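You operate a simulated robot arm through the tools that you are given. There is no shell and no other tool. Be economical: measure what you need, move in short steps, check, and stop when the job is done.

Carry out the task below with a simulated two-armed robot. There is one attempt and no reset: what you move stays moved.

## Task
Take the blend bowl and leave it on the maple top. Put the card tub marked "No. 2  49 cm" from the steel top on top of the square screen and the card tub marked "No. 3  57 cm" on the boxing top. Take the pale refill and leave it on the upkeep under shelf. Fetch the seed shaker and stand it on the steel top. Press the soap bar three times. Pull the cooler door open. Any order will do. Set down upright: card tub, seed shaker.

It is judged by the outcome, as a careful person would: the job done as asked, and still so three seconds after it is handed in. It fails if anything else is knocked over, pushed out of place, dropped, spilled or broken.

## Robot
Two 7-joint arms with two-finger parallel grippers on one trunk, on a base that drives. Base frame: it is fixed to the floor where the robot stands at the start and does not move with it; the origin is under the middle of the robot, x ahead of it, y to its left, z up; the surface under the hand at the start is at about z = 900. Lengths are in mm, angles in degrees, forces in N, time in s.
The left shoulder is at the start at [70, 130, 1152], the right one opposite. With the tool pointing down near the work surface each hand reaches from about 220 to 520 mm from the robot's upright axis, wherever it stands, measured 20 degrees to its own side. Places, roughly: blend bowl (19x19x9 cm) [500, 100, 900]; boxing top [2700, 1800, 900]; card tub [750, 500, 1000]; cooler door [-1000, 3000, 1000]; maple top [-1400, -100, 900]; pale refill [750, 1250, 1000]; seed shaker [500, 2250, 1000]; soap bar [-1700, -1900, 1300]; square screen (22x20x4 cm) [700, 900, 900]; steel top [600, 100, 900]; upkeep under shelf [2700, -2800, 200]. Payload 1.57 kg a hand.
Tool frame (each hand has its own): the origin (TCP) lies between the finger pads and is the grasp point; the fingertips stand 30 mm ahead of it; z points along the fingers, y is the line along which they close. The gripper opens to 80 mm. The fingers are 17 mm wide and 12 mm thick; the gripper's body (40 by 82 mm) begins 80 mm behind the TCP.
Orientation is told as [roll, pitch, yaw] about the base's x, y, z axes, in that order, counted from this pose: with the fingers straight down and closing along the base's y, the tool's x points along the base's -x, its y along +y and its z along -z.

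## Interface
- The arms move only by the tool drive_tool. It takes "left_plan", "right_plan" or both (then of equal length, played together; a hand with none holds still); each is one flat list of numbers, 7 for each row, row after row: the shift along the tool's x, y, z in mm, then the turn, a rotation vector about the tool's x, y, z in degrees, then the gripper command, from -1 (fully open) to 1 (shut), values between in proportion. In form: [dx, dy, dz, rx, ry, rz, claw, dx, dy, dz, rx, ry, rz, claw, ...]. A call has 1 to 10 rows; each row is the pose to reach, as a shift and turn from the pose commanded when the call began, along the tool's axes at that moment. Rows are played at 5 a second. More than 50 mm and 8.6 degrees between two rows, or a gripper value outside its range, and nothing of the call is played. Where a pose cannot be reached the arm comes as near as it can. A force on the tool above 40 N (or 10 N above the force at the start of the call, whichever is more), or a blocked arm, ends the call early, and 0.2 s more pass. Each finger travels about 108 mm/s and halts on what it meets, pressing with about 35 N; the grip force reading is that of the motor and also rises with nothing between the fingers. The clock runs only during rows and for 0.2 s after the last one: add rows that repeat a pose to give the fingers time. The reply holds the time, the measured pose of the TCP, the force on the tool along the base axes, the opening and the grip force, in the units named above and with some noise, with the torque about the TCP (base axes, N m) and any sound that the robot's microphone picked up.
- Cameras (640 x 400 px; columns grow to the right, rows downward): "scene" is now at [123.2, 38.4, 1369.6]; the picture's right is [0.47, -0.88, 0.00], its down [-0.58, -0.31, -0.75] and it looks along [0.66, 0.35, -0.66] (base axes); focal length 223 px, centre (320, 200). "left" rides on the left gripper at [72, 7, -122] in its tool frame; the picture's right is [-0.09, 1.00, 0.00], its down [-0.84, -0.08, -0.54] and it looks along [-0.54, -0.05, 0.84] (tool axes); focal length 238 px, centre (320, 200). "right" rides on the right gripper at [72, -7, -122] in its tool frame; the picture's right is [0.09, 1.00, 0.00], its down [-0.84, 0.08, -0.54] and it looks along [-0.54, 0.05, 0.84] (tool axes); focal length 238 px, centre (320, 200). There is no depth. A picture from a camera that has moved, and an enlarged one, comes with that camera's place and axes in the base frame and with its lens.
- get_image(camera): a new picture of that camera. No time passes.
- slide_trunk(by): slides the trunk up (or, below 0, down) by that many mm; the arms and the scene camera ride with it, the base frame stays. It gives what a move gives, with no picture.
- base_move(legs): drives the robot by 1 to 6 legs, each [ahead, left, turn to the left] in mm, mm and degrees, along the robot's own axes; the way and the turn of a leg run together, so that a leg with both is an arc; at most 1500 mm and 180 degrees a leg. The arms and the cameras ride along, it lands a little off, and it stops where it bumps. It gives what a move gives.
- turn_head(pan, tilt): turns the head with the scene camera to pan (to the left, within 86 degrees either way) and tilt (down, from -29 to 69), counted from straight ahead of the robot. It gives what a move gives.
- close_up(camera, box): a new picture of the part [left, top, right, bottom] of that camera's present view, enlarged. No time passes.
- finish_job(): hands the job in; it is judged then, once.

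Go step by step. Nothing tells you exact positions but the pictures and the camera data: compare them with the known pose of the tool, close in by small moves and look again before you grip or let go. The budget is 186 turns and 158 pictures, counting those below and the enlarged ones. Unless the task says otherwise, let go and move clear before handing in.

The tools are called after "Request:" as name(argument=value, ...) on one line, values as JSON. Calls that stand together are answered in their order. drive_tool: Moves the arms, as the interface text tells. Its arguments: {"type":"object","properties":{"left_plan":{"type":"array","items":{"type":"number"}},"right_plan":{"type":"array","items":{"type":"number"}}},"required":[]} The other tools are called the same way: slide_trunk (by) slides the trunk up or down; base_move (legs) drives the base; turn_head (pan, tilt) turns the head that bears the scene camera; get_image (camera) takes a picture; close_up (camera, box) takes an enlarged picture of a part of a camera's view; finish_job () hands the job in.

At the start:

```text
t: 0.0
left_ee_pos: [267.8, 250.8, 1223.5]
left_tcp_rot: [0.0, 0.0, 0.1]
left_contact_force: [-0.8, 0.1, 0.4]
left_moment: [0.0, 0.0, 0.02]
left_gripper_width: 80.1
left_finger_force: 0.0
right_ee_pos: [327.7, -22.6, 1139.4]
right_tcp_rot: [0.0, -0.1, 0.1]
right_contact_force: [0.2, 0.1, 0.5]
right_moment: [-0.03, -0.02, -0.04]
right_gripper_width: 80.1
right_finger_force: 0.1
trunk travel left (down, up): [-789.0, 151.0]
robot x, y, heading: [0.3, 1.1, 0.1]
head pan, tilt: [27.9, 41.4]
```

scene: 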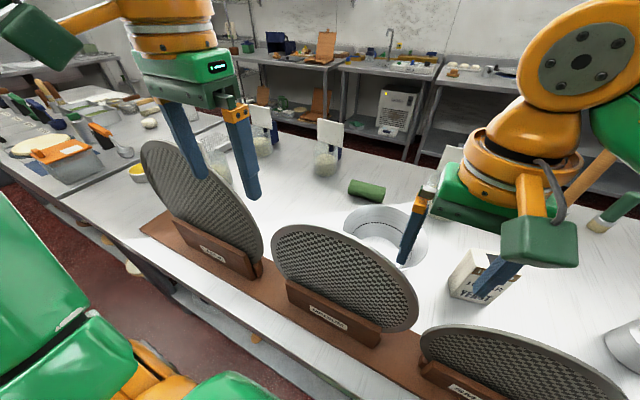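
right: 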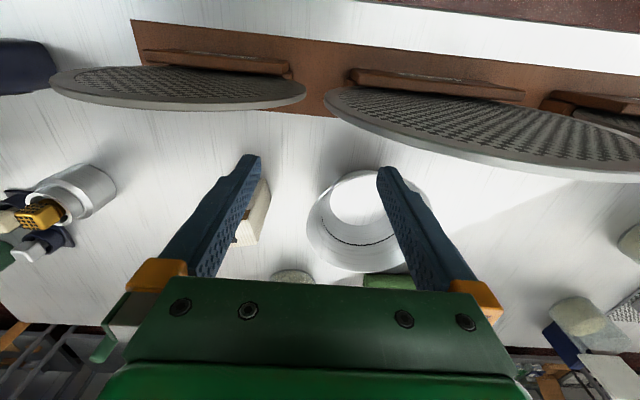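
left: 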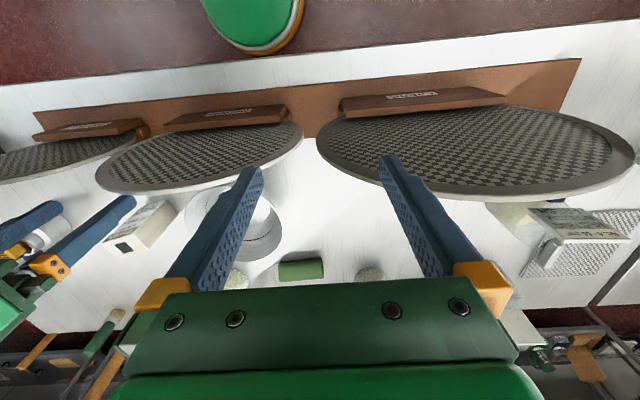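

I see the steel top with three upright mesh screens near me, a white bowl behind them and some tubs with cards. I'll look around with the head first to place things.

Request:
turn_head(pan=45, tilt=25)

Request:
get_image(camera="scene")

Request:
turn_head(pan=0, tilt=35)

Request:
get_image(camera="scene")

Request:
turn_head(pan=-70, tilt=20)

Request:
get_image(camera="scene")

Request:
turn_head(pan=86, tilt=20)

Request:
get_image(camera="scene")

```text
t: 0.8
left_ee_pos: [269.2, 250.6, 1223.4]
left_tcp_rot: [-0.1, -0.1, 0.1]
left_contact_force: [-0.1, 0.0, 0.3]
left_moment: [0.0, 0.0, 0.0]
left_gripper_width: 79.9
left_finger_force: 0.0
right_ee_pos: [328.1, -23.4, 1139.5]
right_tcp_rot: [-0.1, 0.1, 0.0]
right_contact_force: [-0.3, 0.1, -0.5]
right_moment: [-0.03, 0.02, 0.0]
right_gripper_width: 80.0
right_finger_force: 0.1
trunk travel left (down, up): [-789.0, 151.0]
robot x, y, heading: [-2.1, 0.1, -0.0]
head pan, tilt: [45.0, 25.0]
```

```text
154 pictures are left
camera scene: at [114.1, 64.1, 1394.9], right [0.71, -0.71, 0.0], down [-0.3, -0.3, -0.91], along [0.64, 0.64, -0.42], focal length 223 px, centre (320, 200)
```

scene: 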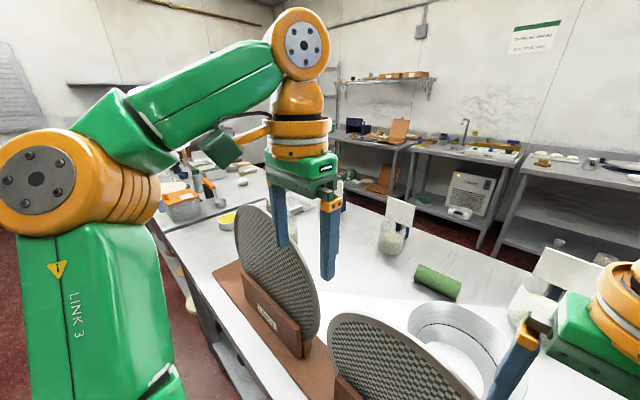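

```text
t: 1.9
left_ee_pos: [269.4, 251.9, 1222.7]
left_tcp_rot: [0.0, -0.2, 0.1]
left_contact_force: [-1.0, -0.3, 0.3]
left_moment: [-0.02, -0.02, 0.01]
left_gripper_width: 80.0
left_finger_force: 0.0
right_ee_pos: [328.5, -22.5, 1138.9]
right_tcp_rot: [0.0, 0.0, 0.1]
right_contact_force: [-0.7, 0.5, 0.1]
right_moment: [0.02, 0.01, 0.0]
right_gripper_width: 80.0
right_finger_force: 0.0
trunk travel left (down, up): [-789.0, 151.0]
robot x, y, heading: [0.5, -1.6, -0.1]
head pan, tilt: [0.0, 35.0]
```

```text
153 pictures are left
camera scene: at [137.0, -0.8, 1379.2], right [0.0, -1.0, 0.0], down [-0.57, 0.0, -0.82], along [0.82, 0.0, -0.57], focal length 223 px, centre (320, 200)
```

scene: 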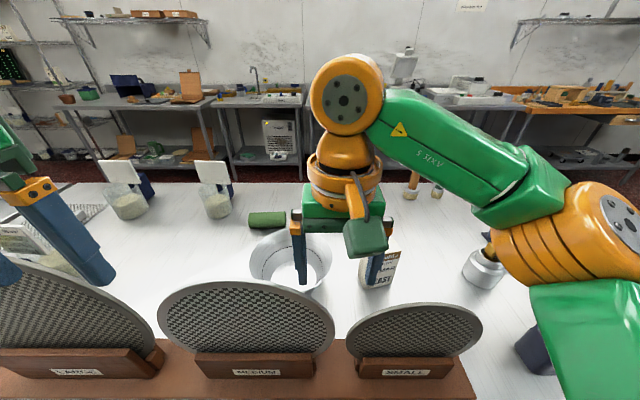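

```text
t: 3.3
left_ee_pos: [269.3, 251.6, 1224.2]
left_tcp_rot: [0.0, -0.1, 0.1]
left_contact_force: [-0.3, 0.7, 0.7]
left_moment: [-0.03, 0.0, 0.01]
left_gripper_width: 80.1
left_finger_force: 0.2
right_ee_pos: [326.8, -21.6, 1138.6]
right_tcp_rot: [0.0, 0.1, 0.1]
right_contact_force: [0.4, -0.1, -0.1]
right_moment: [0.02, 0.01, -0.01]
right_gripper_width: 79.8
right_finger_force: 0.1
trunk travel left (down, up): [-789.0, 151.0]
robot x, y, heading: [2.1, 0.0, 0.2]
head pan, tilt: [-70.0, 20.0]
```

```text
152 pictures are left
camera scene: at [81.0, -88.5, 1403.0], right [-0.94, -0.34, 0.0], down [-0.12, 0.32, -0.94], along [0.32, -0.88, -0.34], focal length 223 px, centre (320, 200)
```

scene: 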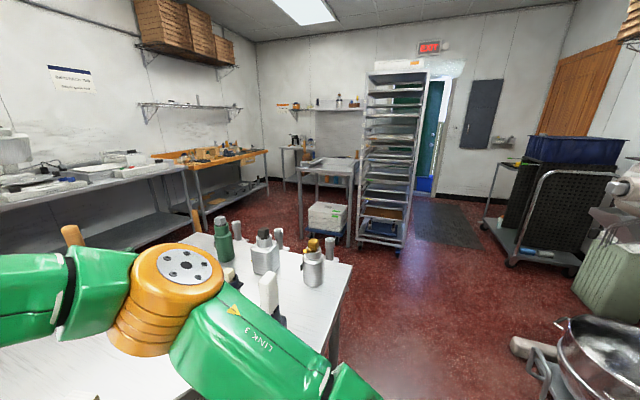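

```text
t: 5.7
left_ee_pos: [269.5, 251.6, 1223.2]
left_tcp_rot: [0.0, 0.0, 0.0]
left_contact_force: [-0.3, 0.3, 0.8]
left_moment: [-0.04, 0.01, 0.01]
left_gripper_width: 80.1
left_finger_force: 0.1
right_ee_pos: [327.5, -22.0, 1138.3]
right_tcp_rot: [0.0, 0.1, -0.1]
right_contact_force: [-0.2, 0.4, 0.1]
right_moment: [0.03, -0.02, 0.02]
right_gripper_width: 79.9
right_finger_force: 0.0
trunk travel left (down, up): [-789.0, 151.0]
robot x, y, heading: [3.1, -3.5, 0.1]
head pan, tilt: [85.9, 20.0]
```

```text
151 pictures are left
camera scene: at [55.6, 91.9, 1403.0], right [1.0, -0.07, 0.0], down [-0.02, -0.34, -0.94], along [0.07, 0.94, -0.34], focal length 223 px, centre (320, 200)
```

scene: 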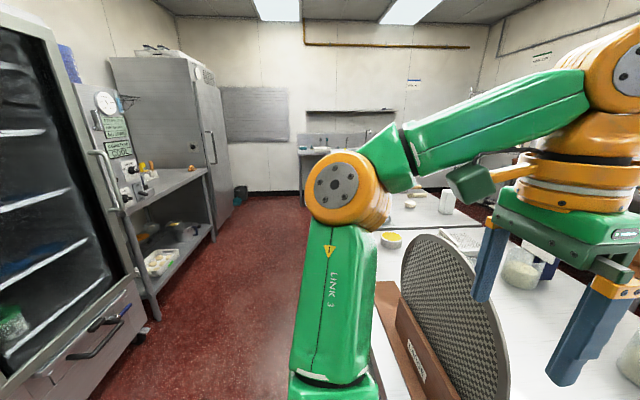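

The room is clear in outline. Now I'll examine the tubs and the bowl area.

Request:
turn_head(pan=15, tilt=40)

Request:
get_image(camera="scene")

Request:
close_up(camera="scene", box=[130, 80, 450, 280])

```text
t: 7.2
left_ee_pos: [269.8, 250.1, 1223.2]
left_tcp_rot: [0.0, -0.1, 0.1]
left_contact_force: [-0.5, -0.7, 0.1]
left_moment: [0.0, 0.0, -0.02]
left_gripper_width: 79.9
left_finger_force: 0.0
right_ee_pos: [327.6, -22.5, 1139.3]
right_tcp_rot: [0.0, 0.0, 0.0]
right_contact_force: [-0.1, 0.3, -0.6]
right_moment: [-0.01, -0.03, 0.01]
right_gripper_width: 79.8
right_finger_force: 0.0
trunk travel left (down, up): [-789.0, 151.0]
robot x, y, heading: [2.1, -4.7, 0.0]
head pan, tilt: [15.0, 40.0]
```

```text
150 pictures are left
camera scene: at [131.1, 21.1, 1371.7], right [0.26, -0.97, 0.0], down [-0.62, -0.17, -0.77], along [0.74, 0.2, -0.64], focal length 223 px, centre (320, 200)
```

scene: 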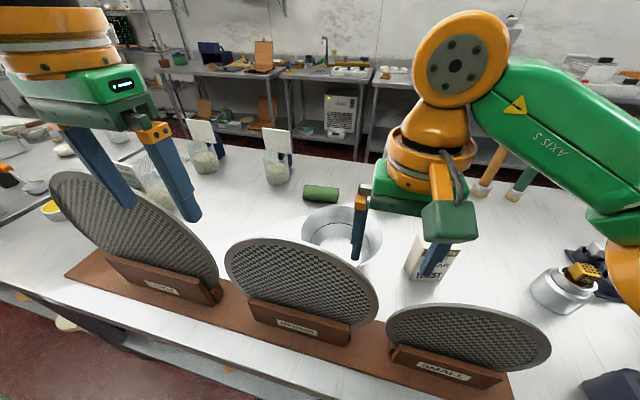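

```text
2.00 times, centred on (290, 180) of scene
camera zoom: at [131.1, 21.1, 1371.7], right [0.26, -0.97, 0.0], down [-0.62, -0.17, -0.77], along [0.74, 0.2, -0.64], focal length 446 px, centre (380, 240)
```

zoom: 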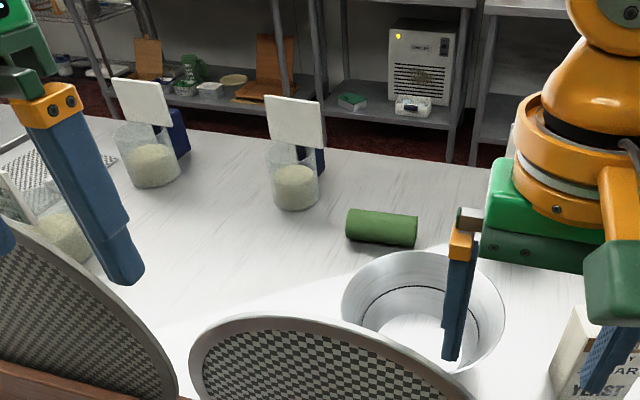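

The cards of two tubs face away from the head; the left camera sees some writing on a third. I'll zoom in there.

Request:
close_up(camera="left", box=[480, 180, 640, 280])

Request:
turn_head(pan=50, tilt=40)

Request:
get_image(camera="scene")

```text
4.00 times, centred on (560, 230) of left
camera zoom: at [196.7, 256.6, 1344.1], right [0.09, 1.0, 0.0], down [0.84, -0.08, 0.54], along [0.54, -0.05, -0.84], focal length 953 px, centre (-640, 80)
```

zoom: 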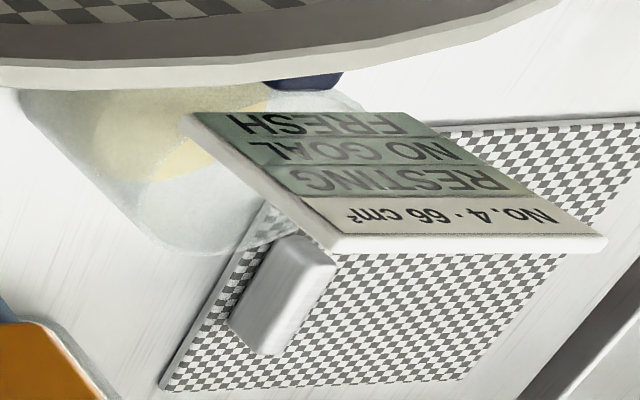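

```text
t: 8.2
left_ee_pos: [268.9, 250.8, 1221.7]
left_tcp_rot: [0.0, -0.1, 0.1]
left_contact_force: [0.0, -0.1, -0.2]
left_moment: [-0.01, -0.01, 0.0]
left_gripper_width: 79.9
left_finger_force: 0.0
right_ee_pos: [326.8, -22.2, 1138.8]
right_tcp_rot: [0.0, 0.0, 0.0]
right_contact_force: [-0.3, 0.0, 0.6]
right_moment: [-0.03, 0.0, 0.01]
right_gripper_width: 79.9
right_finger_force: 0.0
trunk travel left (down, up): [-789.0, 151.0]
robot x, y, heading: [3.6, 1.8, 0.1]
head pan, tilt: [50.0, 40.0]
```

```text
147 pictures are left
camera scene: at [103.7, 64.0, 1371.6], right [0.77, -0.64, 0.0], down [-0.41, -0.49, -0.77], along [0.49, 0.59, -0.64], focal length 223 px, centre (320, 200)
```

scene: 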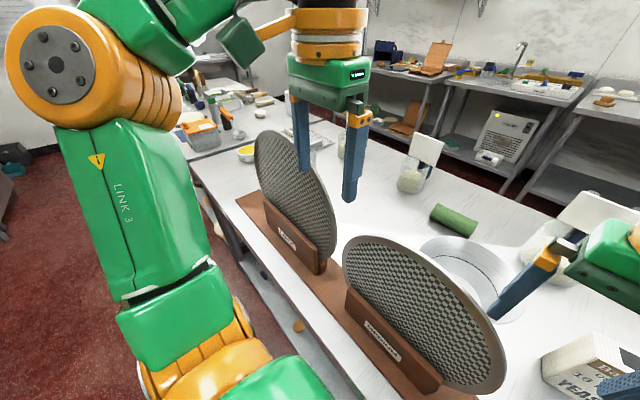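

The blend bowl is about [470, 70] with its rim near z=990, behind the screens. I'll bring the right hand above its right rim and look.

Request:
drive_tool(right_plan=[-48, 0, 0, 0, 0, 0, -0.5, -96, 0, 0, 0, 0, 0, 0, -143, -3, 30, 0, 0, 0, 0, -143, -3, 50, 0, 0, 0, 0])

Request:
get_image(camera="right")

Request:
turn_head(pan=-5, tilt=45)

Request:
get_image(camera="scene")

```text
refused: row 3 steps farther than a row can; nothing moved
```

```text
146 pictures are left
camera right: at [255.6, -29.7, 1260.7], right [-0.09, 1.0, 0.0], down [0.84, 0.08, 0.54], along [0.54, 0.05, -0.84], focal length 238 px, centre (320, 200)
```

right: 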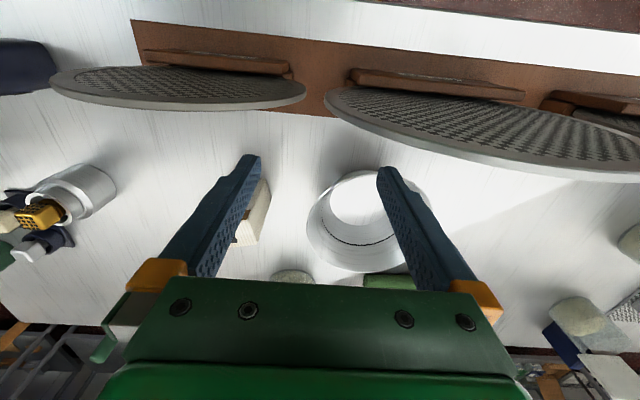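

```text
t: 9.4
left_ee_pos: [270.0, 251.1, 1222.9]
left_tcp_rot: [0.1, -0.1, 0.1]
left_contact_force: [0.7, -0.1, 0.2]
left_moment: [0.0, -0.01, 0.02]
left_gripper_width: 80.1
left_finger_force: 0.0
right_ee_pos: [327.6, -21.9, 1139.9]
right_tcp_rot: [0.0, 0.0, -0.1]
right_contact_force: [0.5, 0.1, -0.7]
right_moment: [0.0, 0.0, 0.03]
right_gripper_width: 80.1
right_finger_force: 0.0
trunk travel left (down, up): [-789.0, 151.0]
robot x, y, heading: [-1.7, 0.3, -0.1]
head pan, tilt: [-5.0, 45.0]
```

```text
145 pictures are left
camera scene: at [130.0, -8.0, 1364.4], right [-0.09, -1.0, 0.0], down [-0.7, 0.06, -0.71], along [0.7, -0.06, -0.71], focal length 223 px, centre (320, 200)
```

scene: 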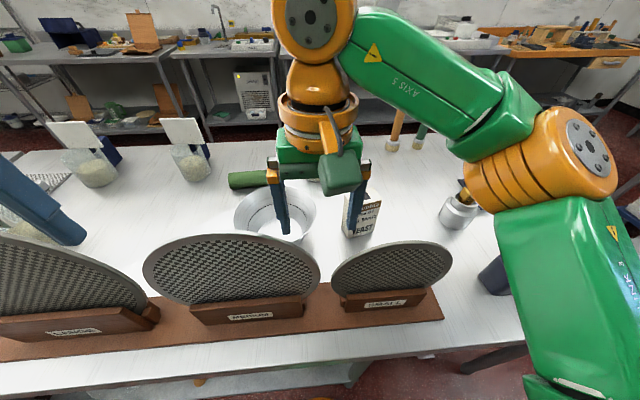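

The step was too long; I'll repeat it with shorter ones.

Request:
drive_tool(right_plan=[-48, 0, 0, 0, 0, 0, -0.5, -96, 0, 10, 0, 0, 0, 0, -143, -3, 20, 0, 0, 0, 0, -143, -3, 50, 0, 0, 0, 0])

Request:
get_image(camera="right")

Request:
get_image(camera="scene")

```text
t: 10.4
left_ee_pos: [269.4, 251.1, 1224.2]
left_tcp_rot: [-0.1, 0.0, 0.1]
left_contact_force: [-0.3, 0.0, 0.0]
left_moment: [-0.01, 0.01, 0.02]
left_gripper_width: 79.8
left_finger_force: 0.0
right_ee_pos: [435.7, -35.2, 1093.6]
right_tcp_rot: [0.1, 0.1, 0.2]
right_contact_force: [-0.3, 0.2, -1.0]
right_moment: [0.04, -0.02, 0.02]
right_gripper_width: 40.2
right_finger_force: 0.3
right hand out of reach, approached as far as the arm can: row 2, 3, 4
trunk travel left (down, up): [-789.0, 151.0]
robot x, y, heading: [-0.4, 1.1, 0.1]
head pan, tilt: [-5.0, 45.0]
```

```text
144 pictures are left
camera right: at [364.1, -41.6, 1215.8], right [-0.09, 1.0, 0.0], down [0.84, 0.08, 0.54], along [0.54, 0.05, -0.84], focal length 238 px, centre (320, 200)
```

right: 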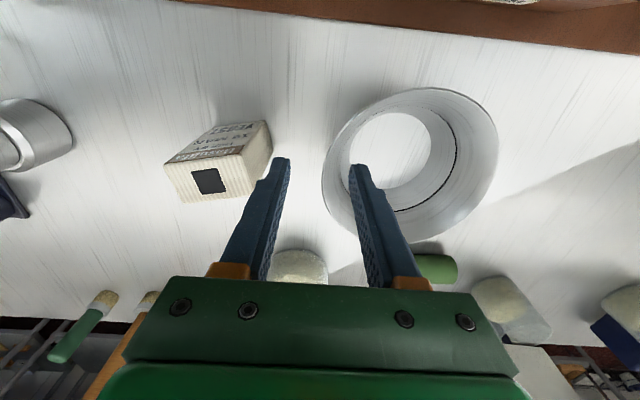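

```text
143 pictures are left
camera scene: at [130.7, -8.5, 1364.3], right [-0.09, -1.0, 0.0], down [-0.7, 0.06, -0.71], along [0.7, -0.06, -0.71], focal length 223 px, centre (320, 200)
```

scene: 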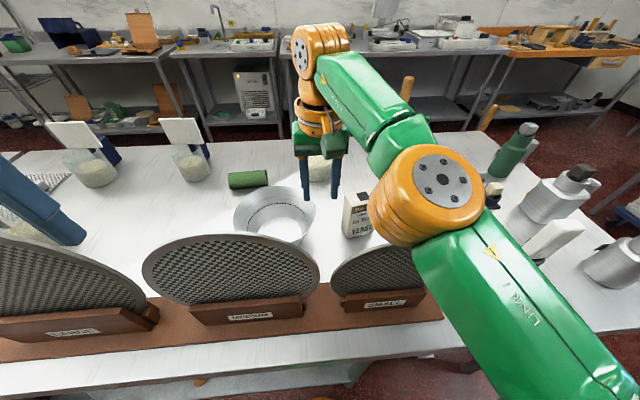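

The hand is at its reach limit this high, so I'll raise the trunk to gain reach; the bowl's centre is about [458, 60] and its walls lean in about 20°.

Request:
slide_trunk(by=80)

```text
t: 11.6
left_ee_pos: [269.1, 250.9, 1304.1]
left_tcp_rot: [-0.1, -0.1, 0.1]
left_contact_force: [0.0, -0.1, 0.0]
left_moment: [0.05, 0.02, 0.03]
left_gripper_width: 80.0
left_finger_force: 0.0
right_ee_pos: [435.5, -34.3, 1174.4]
right_tcp_rot: [0.0, 0.1, 0.1]
right_contact_force: [-0.2, -0.2, -0.2]
right_moment: [0.02, -0.02, 0.0]
right_gripper_width: 39.9
right_finger_force: 0.1
trunk travel left (down, up): [-869.0, 71.0]
robot x, y, heading: [-0.4, 0.5, 0.0]
head pan, tilt: [-5.0, 45.0]
```

Request:
drive_tool(right_plan=[-5, -4, 40, -8, 0, 0, 0, -15, -8, 75, -16, 0, 0, 0, -22, -12, 110, -20, 0, 0, 0, -22, -12, 110, -20, 0, 0, 0])

Request:
get_image(camera="right")

```text
t: 12.6
left_ee_pos: [269.5, 250.9, 1303.2]
left_tcp_rot: [0.0, -0.1, 0.1]
left_contact_force: [0.2, -0.4, -0.2]
left_moment: [0.0, 0.02, 0.02]
left_gripper_width: 80.0
left_finger_force: 0.1
right_ee_pos: [484.3, -54.2, 1075.8]
right_tcp_rot: [20.0, 0.1, 0.1]
right_contact_force: [-0.6, -0.4, -0.2]
right_moment: [-0.01, 0.0, -0.03]
right_gripper_width: 40.2
right_finger_force: 0.0
right hand out of reach, approached as far as the arm can: row 1, 2, 3, 4
trunk travel left (down, up): [-869.0, 71.0]
robot x, y, heading: [-3.4, -1.7, 0.2]
head pan, tilt: [-5.0, 45.0]
```

```text
142 pictures are left
camera right: at [413.0, -102.6, 1189.0], right [-0.09, 0.94, 0.34], down [0.84, -0.11, 0.53], along [0.54, 0.34, -0.77], focal length 238 px, centre (320, 200)
```

right: 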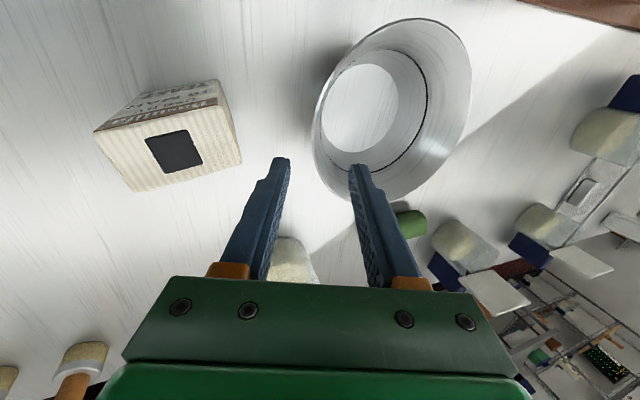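

Request:
drive_tool(right_plan=[20, -9, 15, 0, 0, 0, 0, 35, -18, 30, 0, 0, 0, 0, 35, -18, 30, 0, 0, 0, 0])

```text
t: 13.4
left_ee_pos: [270.3, 249.4, 1304.2]
left_tcp_rot: [0.1, -0.1, 0.1]
left_contact_force: [-0.8, -0.5, -0.3]
left_moment: [0.02, -0.02, -0.02]
left_gripper_width: 80.2
left_finger_force: 0.0
right_ee_pos: [474.4, -66.7, 1051.0]
right_tcp_rot: [18.8, -0.8, -0.2]
right_contact_force: [-1.3, 0.4, -1.1]
right_moment: [0.01, -0.08, -0.01]
right_gripper_width: 40.0
right_finger_force: 0.2
right hand out of reach, approached as far as the arm can: row 1, 2, 3
trunk travel left (down, up): [-869.0, 71.0]
robot x, y, heading: [-0.6, 0.5, -0.0]
head pan, tilt: [-5.0, 45.0]
```

Request:
drive_tool(right_plan=[17, 8, 15, 0, 0, 0, 0, 17, 8, 15, 0, 0, 0, 0])

Request:
get_image(camera="right")

```text
t: 14.0
left_ee_pos: [268.8, 251.0, 1302.9]
left_tcp_rot: [0.1, 0.0, 0.0]
left_contact_force: [-0.3, 0.3, -0.2]
left_moment: [-0.01, -0.01, -0.01]
left_gripper_width: 79.8
left_finger_force: 0.1
right_ee_pos: [431.2, -48.4, 1030.5]
right_tcp_rot: [20.2, 0.0, -0.1]
right_contact_force: [-0.1, 0.1, 1.3]
right_moment: [-0.02, 0.04, 0.02]
right_gripper_width: 39.7
right_finger_force: 0.1
trunk travel left (down, up): [-869.0, 71.0]
robot x, y, heading: [-1.0, -3.8, -0.0]
head pan, tilt: [-5.0, 45.0]
```

```text
141 pictures are left
camera right: at [359.8, -97.4, 1142.5], right [-0.09, 0.94, 0.34], down [0.84, -0.11, 0.54], along [0.54, 0.33, -0.77], focal length 238 px, centre (320, 200)
```

right: 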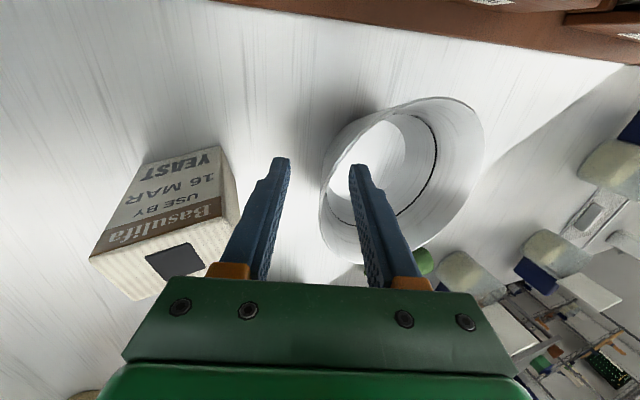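

In sync now. I'll line up with the rim and descend half way along the wall.

Request:
drive_tool(right_plan=[-22, -6, -2, 0, 0, 0, 0, -22, -6, 17, 0, 0, 0, 0, -22, -6, 35, 0, 0, 0, 0])

Request:
get_image(camera="right")

Request:
close_up(camera="scene", box=[200, 120, 400, 245])

```text
t: 14.8
left_ee_pos: [265.1, 248.8, 1304.4]
left_tcp_rot: [0.1, -0.3, -0.1]
left_contact_force: [-1.0, -0.1, 0.5]
left_moment: [-0.02, -0.03, -0.01]
left_gripper_width: 79.9
left_finger_force: 0.0
right_ee_pos: [451.8, -46.8, 1005.3]
right_tcp_rot: [20.5, -0.8, -0.3]
right_contact_force: [-3.3, -2.3, 11.2]
right_moment: [0.3, -0.06, 0.11]
right_gripper_width: 40.4
right_finger_force: 0.3
trunk travel left (down, up): [-869.0, 71.0]
robot x, y, heading: [3.1, 0.9, -0.1]
head pan, tilt: [-5.0, 45.0]
stopped in row 3 (right hand): the force on the tool passed its limit at 43 N (the readings are from after the stop); the commanded pose is now the measured one
```

```text
140 pictures are left
camera right: at [378.6, -95.2, 1116.0], right [-0.09, 0.93, 0.35], down [0.83, -0.12, 0.55], along [0.55, 0.34, -0.76], focal length 238 px, centre (320, 200)
```

right: 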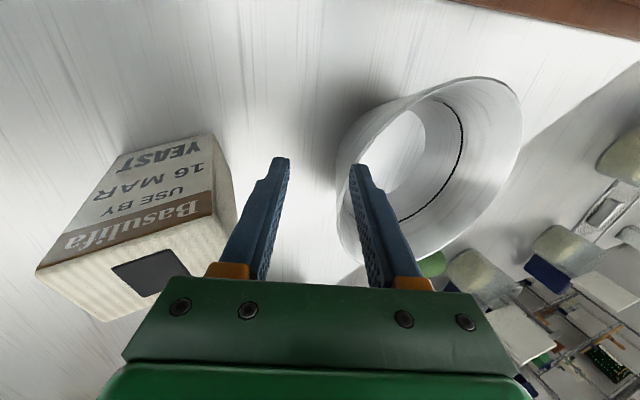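

```text
3.20 times, centred on (300, 182) of scene
camera zoom: at [124.5, -11.0, 1444.8], right [-0.09, -1.0, 0.0], down [-0.7, 0.06, -0.71], along [0.71, -0.06, -0.7], focal length 714 px, centre (384, 256)
```

zoom: 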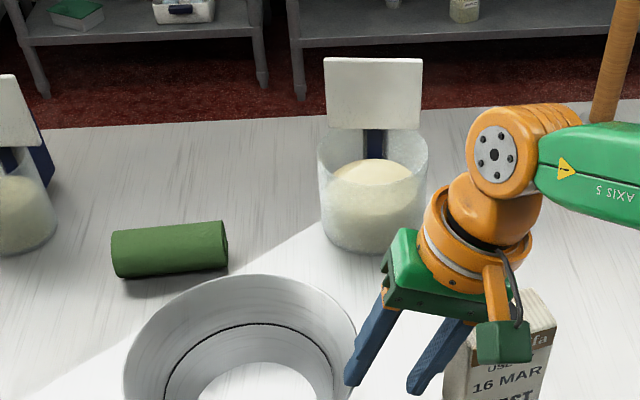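

The inner fingertip touched the rim, so the rim is about 20 mm further left than I had it. I'll back off, shift left and come down again in small steps.

Request:
drive_tool(right_plan=[0, 0, -22, 0, 0, 0, -0.25, -3, 22, -15, 0, 0, 0, -0.25, -3, 22, -15, 0, 0, 0, -0.25])

Request:
get_image(camera="right")

```text
t: 15.6
left_ee_pos: [271.2, 251.1, 1302.4]
left_tcp_rot: [0.0, 0.0, -0.1]
left_contact_force: [0.1, 0.0, 0.4]
left_moment: [-0.03, 0.02, 0.01]
left_gripper_width: 80.1
left_finger_force: 0.0
right_ee_pos: [459.8, -28.4, 1023.2]
right_tcp_rot: [20.3, -0.6, -0.4]
right_contact_force: [0.0, 0.0, -0.2]
right_moment: [-0.01, -0.01, -0.01]
right_gripper_width: 50.2
right_finger_force: 0.1
trunk travel left (down, up): [-869.0, 71.0]
robot x, y, heading: [-1.8, -0.7, -0.2]
head pan, tilt: [-5.0, 45.0]
```

```text
138 pictures are left
camera right: at [386.9, -76.8, 1135.9], right [-0.09, 0.93, 0.34], down [0.83, -0.12, 0.54], along [0.55, 0.33, -0.77], focal length 238 px, centre (320, 200)
```

right: 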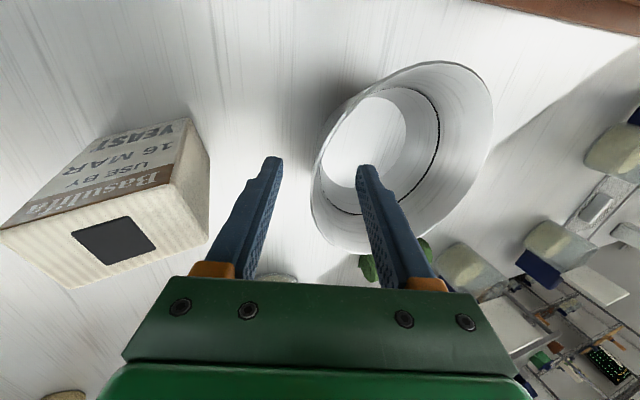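

Now the inner finger lies inside the rim and the outer one outside. Descending along the wall.

Request:
drive_tool(right_plan=[0, 0, 15, 0, 0, 0, -0.25, 0, 0, 30, 0, 0, 0, -0.25, 0, 0, 45, 0, 0, 0, -0.25, 0, 0, 58, 0, 0, 0, -0.25])

Request:
get_image(camera="right")

Request:
close_up(camera="scene", box=[200, 120, 400, 245])

```text
t: 16.6
left_ee_pos: [268.6, 250.9, 1302.3]
left_tcp_rot: [0.1, -0.1, 0.0]
left_contact_force: [0.7, 0.0, -0.8]
left_moment: [-0.04, 0.0, -0.01]
left_gripper_width: 79.9
left_finger_force: 0.1
right_ee_pos: [459.3, -10.5, 969.2]
right_tcp_rot: [20.2, -0.6, -0.6]
right_contact_force: [-0.9, 0.1, -0.3]
right_moment: [-0.01, -0.02, 0.01]
right_gripper_width: 50.0
right_finger_force: 0.1
trunk travel left (down, up): [-869.0, 71.0]
robot x, y, heading: [1.6, -0.9, -0.1]
head pan, tilt: [-5.0, 45.0]
```

```text
137 pictures are left
camera right: at [386.3, -57.9, 1081.4], right [-0.09, 0.93, 0.34], down [0.83, -0.12, 0.54], along [0.55, 0.33, -0.77], focal length 238 px, centre (320, 200)
```

right: 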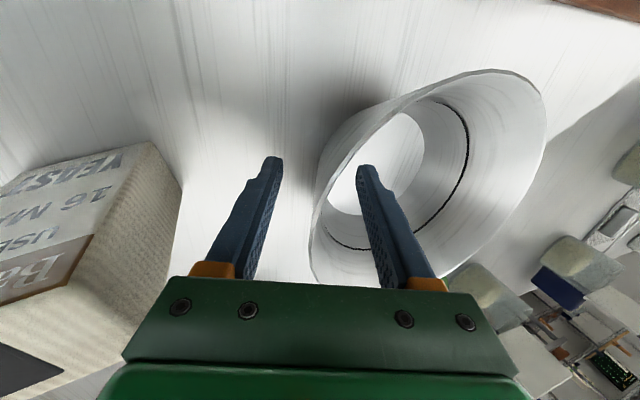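

```text
3.20 times, centred on (300, 182) of scene
camera zoom: at [130.1, -8.2, 1444.4], right [-0.09, -1.0, 0.0], down [-0.7, 0.06, -0.71], along [0.7, -0.06, -0.71], focal length 714 px, centre (384, 256)
```

zoom: 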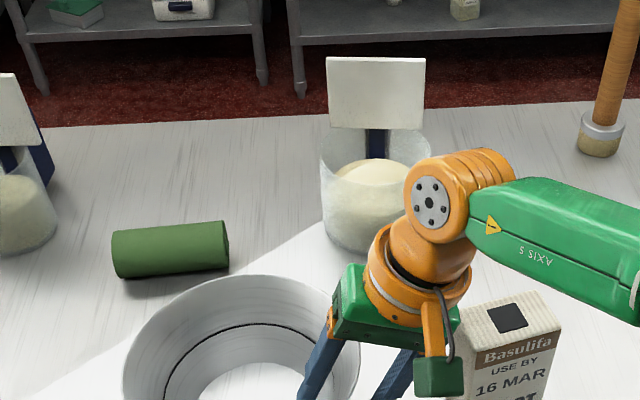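

The wall sits between the fingers. Close the grip.

Request:
drive_tool(right_plan=[0, 0, 0, 0, 0, 0, 0.3, 0, 0, 0, 0, 0, 0, 1, 0, 0, 0, 0, 0, 0, 1, 0, 0, 0, 0, 0, 0, 1])

Request:
get_image(camera="right")

```text
t: 17.6
left_ee_pos: [269.2, 250.3, 1304.1]
left_tcp_rot: [0.0, 0.0, 0.0]
left_contact_force: [-0.3, -0.5, 0.0]
left_moment: [0.01, 0.0, -0.03]
left_gripper_width: 80.0
left_finger_force: 0.1
right_ee_pos: [460.2, -9.0, 970.9]
right_tcp_rot: [20.5, -0.6, -0.6]
right_contact_force: [6.2, 2.1, 14.9]
right_moment: [1.79, 0.25, -0.59]
right_gripper_width: 12.6
right_finger_force: 30.0
trunk travel left (down, up): [-869.0, 71.0]
robot x, y, heading: [-1.3, -0.7, -0.1]
head pan, tilt: [-5.0, 45.0]
```

```text
135 pictures are left
camera right: at [385.7, -57.8, 1082.3], right [-0.09, 0.93, 0.35], down [0.83, -0.12, 0.54], along [0.55, 0.34, -0.76], focal length 238 px, centre (320, 200)
```

right: 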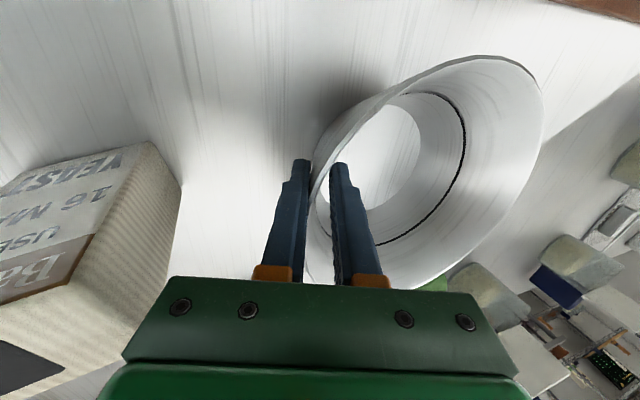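

Gripped. I'll lift with the trunk and look.

Request:
slide_trunk(by=70)

Request:
get_image(camera="scene")

```text
t: 18.7
left_ee_pos: [271.3, 251.0, 1373.0]
left_tcp_rot: [-0.1, 0.0, 0.0]
left_contact_force: [0.9, -0.1, 0.2]
left_moment: [-0.06, -0.02, 0.01]
left_gripper_width: 79.9
left_finger_force: 0.1
right_ee_pos: [459.9, -10.5, 1039.9]
right_tcp_rot: [20.3, -0.5, -0.4]
right_contact_force: [0.8, 0.3, -3.5]
right_moment: [-0.23, 0.0, 0.01]
right_gripper_width: 3.6
right_finger_force: 24.5
trunk travel left (down, up): [-939.0, 1.0]
robot x, y, heading: [-2.1, -0.8, -0.2]
head pan, tilt: [-5.0, 45.0]
```

```text
134 pictures are left
camera scene: at [131.1, -8.1, 1514.3], right [-0.09, -1.0, 0.0], down [-0.7, 0.06, -0.71], along [0.7, -0.06, -0.71], focal length 223 px, centre (320, 200)
```

scene: 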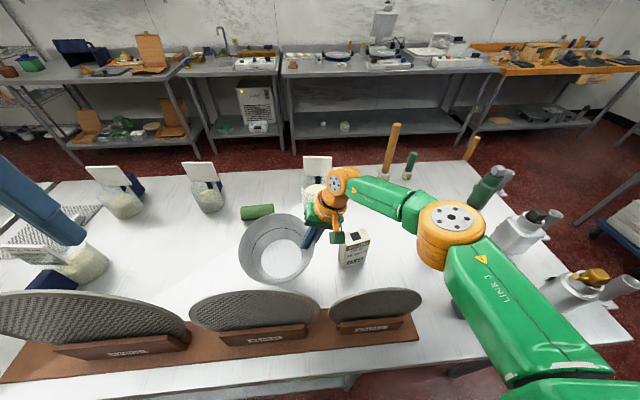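

The bowl holds well. Lift it on to clear the medium screen (top about z=1106).

Request:
drive_tool(right_plan=[0, 15, -42, 0, 0, 0, 1, 0, 31, -85, 0, 0, 0, 1, 5, 46, -127, 0, 0, 0, 1, 15, 53, -146, 0, 0, 0, 1, 15, 53, -146, 0, 0, 0, 1])

Request:
get_image(camera="scene")

Request:
get_image(camera="right")

```text
t: 19.9
left_ee_pos: [270.2, 251.7, 1371.8]
left_tcp_rot: [0.0, 0.1, 0.1]
left_contact_force: [-0.8, 0.7, -0.3]
left_moment: [0.0, 0.0, 0.01]
left_gripper_width: 80.1
left_finger_force: 0.1
right_ee_pos: [443.3, -12.1, 1195.1]
right_tcp_rot: [20.3, -0.5, -0.5]
right_contact_force: [-0.8, -0.1, -2.8]
right_moment: [-0.19, 0.01, 0.04]
right_gripper_width: 3.6
right_finger_force: 24.5
trunk travel left (down, up): [-939.0, 1.0]
robot x, y, heading: [0.3, -2.2, 0.0]
head pan, tilt: [-5.0, 45.0]
```

```text
133 pictures are left
camera scene: at [131.0, -8.5, 1514.3], right [-0.09, -1.0, 0.0], down [-0.7, 0.06, -0.71], along [0.7, -0.06, -0.71], focal length 223 px, centre (320, 200)
```

scene: 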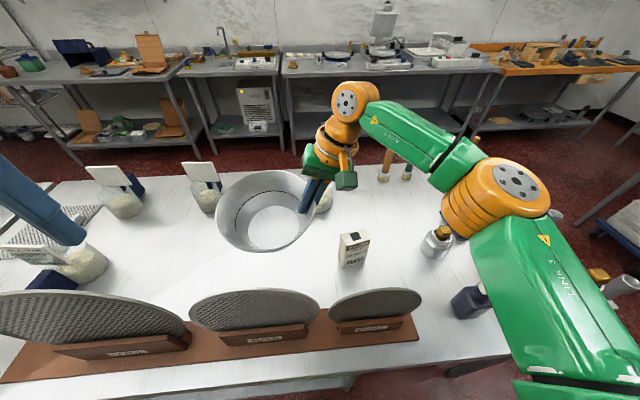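

```text
132 pictures are left
camera right: at [371.0, -60.5, 1306.8], right [-0.09, 0.93, 0.35], down [0.83, -0.12, 0.54], along [0.55, 0.33, -0.77], focal length 238 px, centre (320, 200)
```

right: 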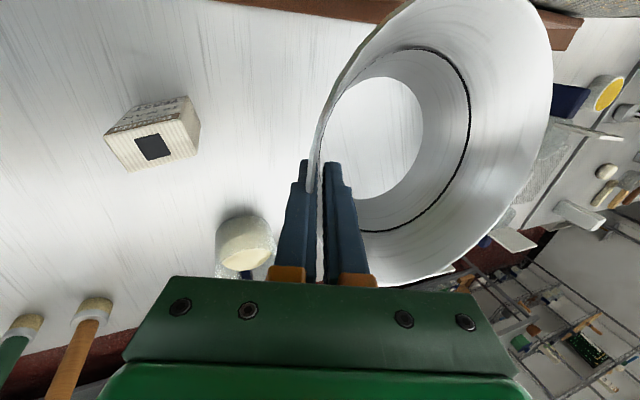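

The bowl is clear of the screen. I'll back off, turn half way and look toward the maple top.

Request:
base_move(legs=[[-330, 0, 0], [0, 0, 90]])

Request:
turn_head(pan=60, tilt=25)

Request:
get_image(camera="scene")

```text
t: 21.4
left_ee_pos: [105.2, 250.5, 1369.7]
left_tcp_rot: [0.0, 0.5, -0.3]
left_contact_force: [-1.2, -0.8, -0.2]
left_moment: [-0.01, -0.01, 0.02]
left_gripper_width: 80.0
left_finger_force: 0.0
right_ee_pos: [282.0, -13.1, 1195.2]
right_tcp_rot: [21.0, -1.2, -1.8]
right_contact_force: [19.8, -1.0, -0.5]
right_moment: [0.05, -0.6, -1.54]
right_gripper_width: 18.0
right_finger_force: 32.5
trunk travel left (down, up): [-939.0, 1.0]
robot x, y, heading: [-178.1, 2.4, -0.3]
head pan, tilt: [-5.0, 45.0]
stopped in leg 1: the force on the tool passed its limit at 54 N (the readings are from after the stop); the commanded pose is now the measured one
```

```text
t: 22.8
left_ee_pos: [104.2, 247.5, 1369.2]
left_tcp_rot: [0.1, 0.5, -0.2]
left_contact_force: [0.6, 0.4, 1.2]
left_moment: [-0.03, 0.0, 0.01]
left_gripper_width: 80.1
left_finger_force: 0.0
right_ee_pos: [281.1, -12.6, 1193.5]
right_tcp_rot: [21.1, -1.0, -1.4]
right_contact_force: [21.3, 0.2, 5.5]
right_moment: [0.48, -0.54, -1.68]
right_gripper_width: 18.3
right_finger_force: 33.1
trunk travel left (down, up): [-939.0, 1.0]
robot x, y, heading: [-175.3, 0.6, -0.2]
head pan, tilt: [60.0, 25.0]
```

```text
131 pictures are left
camera scene: at [-68.1, 77.8, 1544.0], right [0.86, -0.5, -0.01], down [-0.22, -0.36, -0.9], along [0.45, 0.78, -0.43], focal length 223 px, centre (320, 200)
```

scene: 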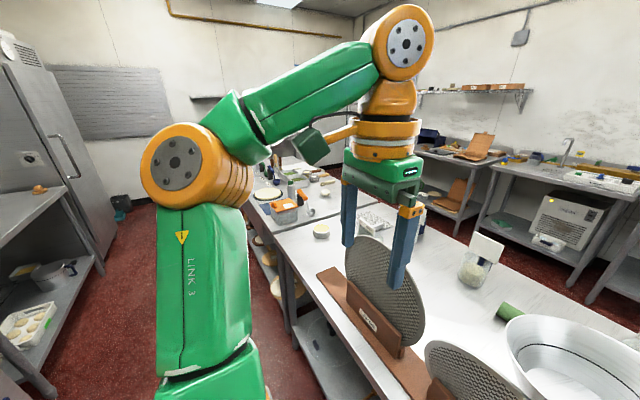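

The right hand met something while backing (force +x). I must see what the bowl is touching.

Request:
turn_head(pan=0, tilt=55)

Request:
get_image(camera="scene")

Request:
get_image(camera="right")

Request:
get_image(camera="left")

```text
t: 24.1
left_ee_pos: [104.5, 249.7, 1370.1]
left_tcp_rot: [0.1, 0.5, -0.2]
left_contact_force: [0.2, 0.6, 0.3]
left_moment: [0.0, 0.03, -0.02]
left_gripper_width: 79.9
left_finger_force: 0.0
right_ee_pos: [279.9, -12.0, 1193.5]
right_tcp_rot: [21.0, -1.0, -1.4]
right_contact_force: [20.3, -0.5, 4.5]
right_moment: [0.48, -0.56, -1.58]
right_gripper_width: 18.4
right_finger_force: 33.1
trunk travel left (down, up): [-939.0, 1.0]
robot x, y, heading: [-178.5, -1.1, -0.3]
head pan, tilt: [0.0, 55.0]
```

```text
130 pictures are left
camera scene: at [-43.2, -1.9, 1499.8], right [0.0, -1.0, 0.0], down [-0.82, 0.0, -0.57], along [0.57, 0.0, -0.82], focal length 223 px, centre (320, 200)
```

scene: 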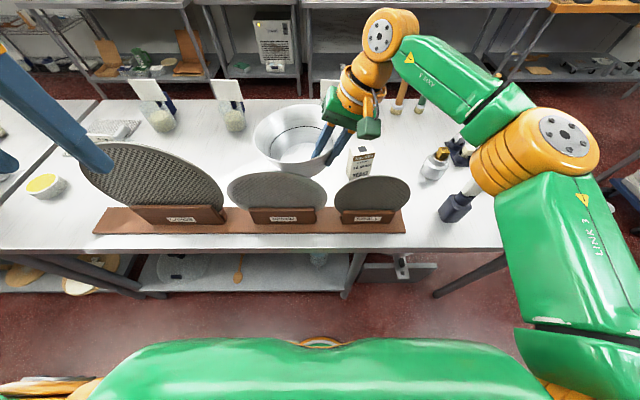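

```text
129 pictures are left
camera right: at [206.0, -61.3, 1304.3], right [-0.07, 0.93, 0.36], down [0.82, -0.14, 0.55], along [0.56, 0.33, -0.76], focal length 238 px, centre (320, 200)
```

right: 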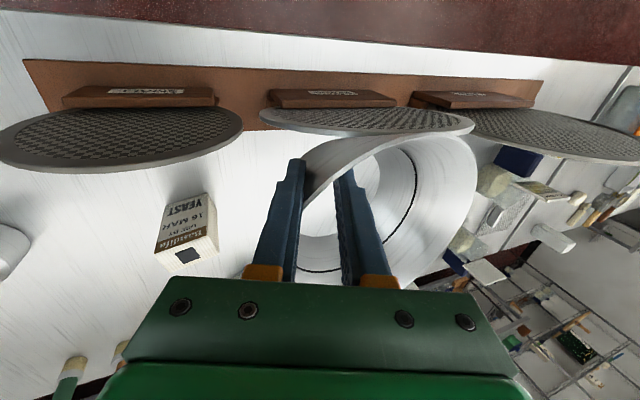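

```text
128 pictures are left
camera left: at [33.6, 255.2, 1492.4], right [0.09, 1.0, 0.0], down [0.84, -0.08, 0.54], along [0.53, -0.05, -0.84], focal length 238 px, centre (320, 200)
```

left: 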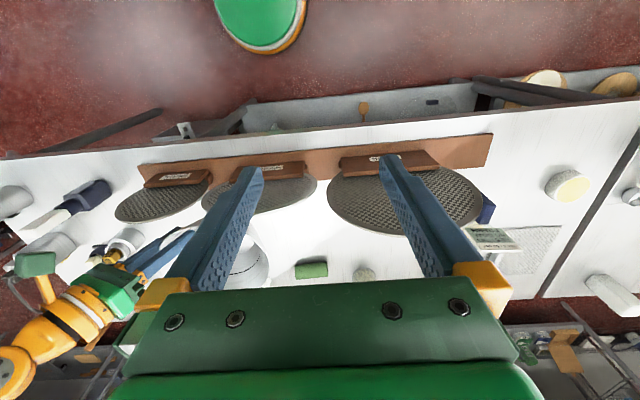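

Request:
close_up(camera="scene", box=[200, 80, 420, 230])

Request:
close_up(camera="right", box=[230, 70, 520, 290])

```text
2.67 times, centred on (310, 155) of scene
camera zoom: at [-43.2, -1.9, 1499.8], right [0.0, -1.0, 0.0], down [-0.82, 0.0, -0.57], along [0.57, 0.0, -0.82], focal length 595 px, centre (347, 320)
```

zoom: 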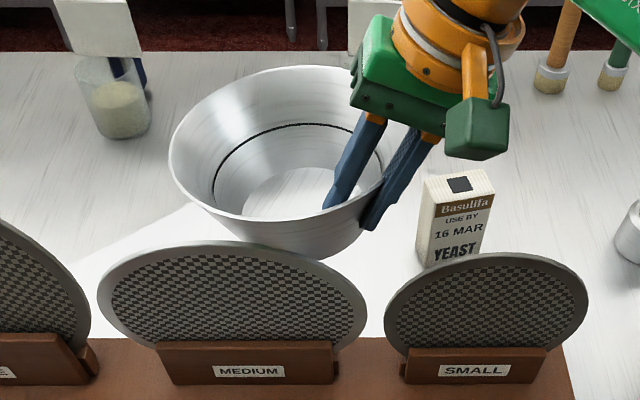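

```text
1.82 times, centred on (375, 180) of right
camera zoom: at [206.0, -61.3, 1304.3], right [-0.07, 0.93, 0.36], down [0.82, -0.14, 0.55], along [0.56, 0.33, -0.76], focal length 433 px, centre (220, 236)
```

zoom: 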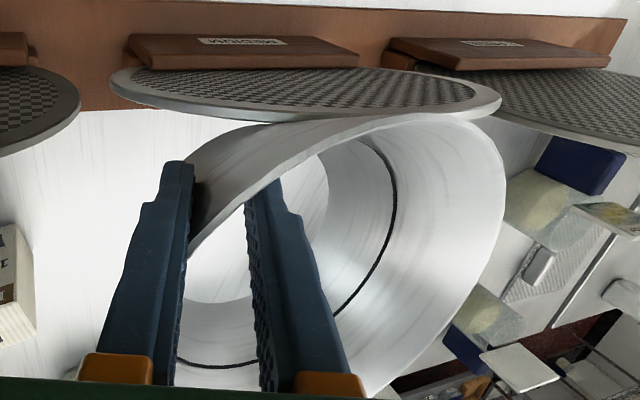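

The bowl's outer wall leans on the medium screen's top edge and has slid a bit in the fingers; the screen still stands. I'll drive forward to relieve it.

Request:
base_move(legs=[[110, 0, 0]])

Request:
get_image(camera="scene")

Request:
get_image(camera="right")

```text
t: 25.2
left_ee_pos: [192.7, 250.3, 1376.0]
left_tcp_rot: [-0.1, -0.4, 0.0]
left_contact_force: [-0.2, 0.0, 0.2]
left_moment: [0.0, -0.09, 0.01]
left_gripper_width: 79.8
left_finger_force: 0.1
right_ee_pos: [373.3, -11.6, 1201.6]
right_tcp_rot: [21.0, -1.8, -1.2]
right_contact_force: [0.0, 0.3, -3.0]
right_moment: [-0.22, 0.04, -0.01]
right_gripper_width: 3.7
right_finger_force: 24.1
trunk travel left (down, up): [-939.0, 1.0]
robot x, y, heading: [-65.4, 2.1, -0.0]
head pan, tilt: [0.0, 55.0]
```

```text
125 pictures are left
camera scene: at [43.3, -1.3, 1501.8], right [0.0, -1.0, 0.0], down [-0.82, 0.0, -0.58], along [0.58, 0.0, -0.82], focal length 223 px, centre (320, 200)
```

scene: 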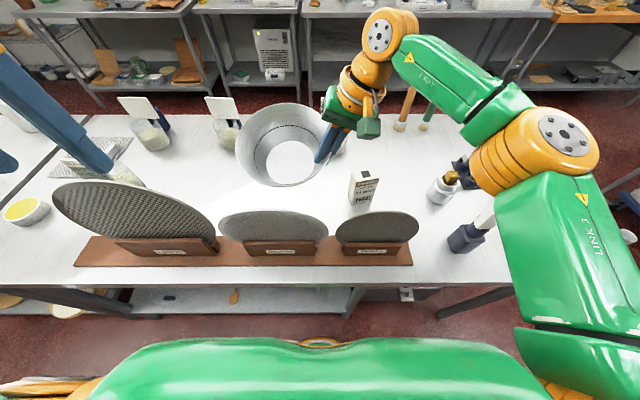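

```text
124 pictures are left
camera right: at [295.5, -60.5, 1310.5], right [-0.08, 0.93, 0.35], down [0.82, -0.14, 0.56], along [0.57, 0.33, -0.75], focal length 238 px, centre (320, 200)
```

right: 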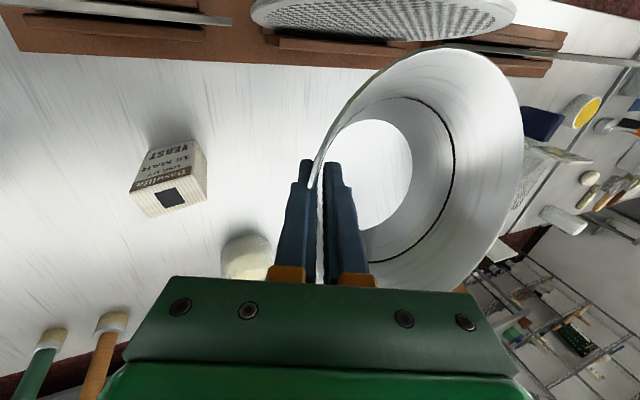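

Grip is sound again. I'll move forward a bit more, then lift the bowl higher before backing.

Request:
base_move(legs=[[60, 0, 0]])

Request:
drive_tool(right_plan=[15, 14, -38, 0, 0, 0, 1, 35, 24, -66, 0, 0, 0, 1, 60, 34, -95, 0, 0, 0, 1, 90, 44, -123, 0, 0, 0, 1, 100, 53, -146, 0, 0, 0, 1, 100, 53, -146, 0, 0, 0, 1])

Request:
get_image(camera="scene")

```text
t: 26.2
left_ee_pos: [250.8, 249.7, 1375.8]
left_tcp_rot: [-0.1, -0.5, 0.0]
left_contact_force: [-1.2, -1.4, -0.2]
left_moment: [0.0, -0.06, -0.04]
left_gripper_width: 80.1
left_finger_force: 0.0
right_ee_pos: [431.1, -10.4, 1202.3]
right_tcp_rot: [21.0, -1.7, -1.2]
right_contact_force: [-0.8, 0.2, -2.7]
right_moment: [-0.27, 0.02, 0.01]
right_gripper_width: 3.7
right_finger_force: 24.8
trunk travel left (down, up): [-939.0, 1.0]
robot x, y, heading: [-8.8, 2.2, -0.3]
head pan, tilt: [0.0, 55.0]
```

```text
t: 27.6
left_ee_pos: [260.9, 250.2, 1372.8]
left_tcp_rot: [-0.2, 0.0, 0.0]
left_contact_force: [0.0, 0.1, -0.3]
left_moment: [0.02, 0.03, -0.01]
left_gripper_width: 79.9
left_finger_force: 0.2
right_ee_pos: [334.7, -13.4, 1350.8]
right_tcp_rot: [21.0, -1.4, -1.2]
right_contact_force: [0.5, -0.1, -3.1]
right_moment: [-0.23, 0.11, 0.01]
right_gripper_width: 3.4
right_finger_force: 24.1
trunk travel left (down, up): [-939.0, 1.0]
robot x, y, heading: [-10.9, 2.1, -0.2]
head pan, tilt: [0.0, 55.0]
```

```text
123 pictures are left
camera scene: at [112.2, -1.2, 1500.9], right [0.0, -1.0, 0.0], down [-0.82, 0.0, -0.57], along [0.57, 0.0, -0.82], focal length 223 px, centre (320, 200)
```

scene: 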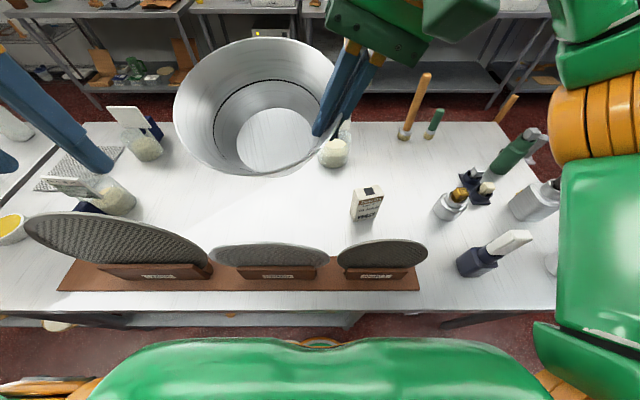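

The bowl is now high above everything. Back off, then check the medium screen.

Request:
base_move(legs=[[-380, 0, 0]])

Request:
turn_head(pan=10, tilt=40)

Request:
close_up(camera="scene", box=[160, 100, 480, 300])

```text
t: 30.0
left_ee_pos: [-112.4, 251.6, 1371.7]
left_tcp_rot: [-0.2, 0.1, -0.3]
left_contact_force: [0.2, -0.7, 0.7]
left_moment: [0.02, 0.02, 0.01]
left_gripper_width: 80.0
left_finger_force: 0.1
right_ee_pos: [-40.7, -13.8, 1349.7]
right_tcp_rot: [21.0, -1.2, -1.5]
right_contact_force: [0.4, -0.7, -2.4]
right_moment: [-0.25, 0.17, 0.04]
right_gripper_width: 3.8
right_finger_force: 24.3
trunk travel left (down, up): [-939.0, 1.0]
robot x, y, heading: [-386.4, 2.1, -0.3]
head pan, tilt: [0.0, 55.0]
```

```text
t: 30.8
left_ee_pos: [-114.8, 250.5, 1373.1]
left_tcp_rot: [0.0, 0.0, -0.3]
left_contact_force: [0.3, 0.1, -0.8]
left_moment: [-0.02, 0.0, -0.02]
left_gripper_width: 80.1
left_finger_force: 0.1
right_ee_pos: [-43.9, -12.9, 1350.0]
right_tcp_rot: [21.0, -1.3, -1.6]
right_contact_force: [-0.6, 0.0, -3.3]
right_moment: [-0.24, 0.13, 0.03]
right_gripper_width: 3.6
right_finger_force: 24.8
trunk travel left (down, up): [-939.0, 1.0]
robot x, y, heading: [-386.9, 0.7, -0.4]
head pan, tilt: [10.0, 40.0]
```

```text
2.00 times, centred on (320, 200) of scene
camera zoom: at [-253.3, 14.4, 1521.4], right [0.17, -0.99, 0.0], down [-0.64, -0.11, -0.76], along [0.75, 0.13, -0.64], focal length 446 px, centre (320, 200)
```

zoom: 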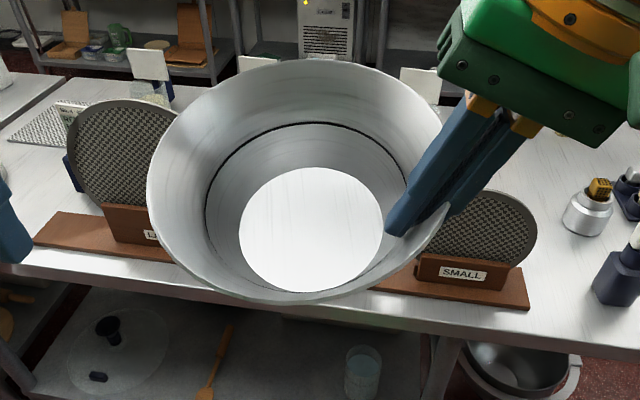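

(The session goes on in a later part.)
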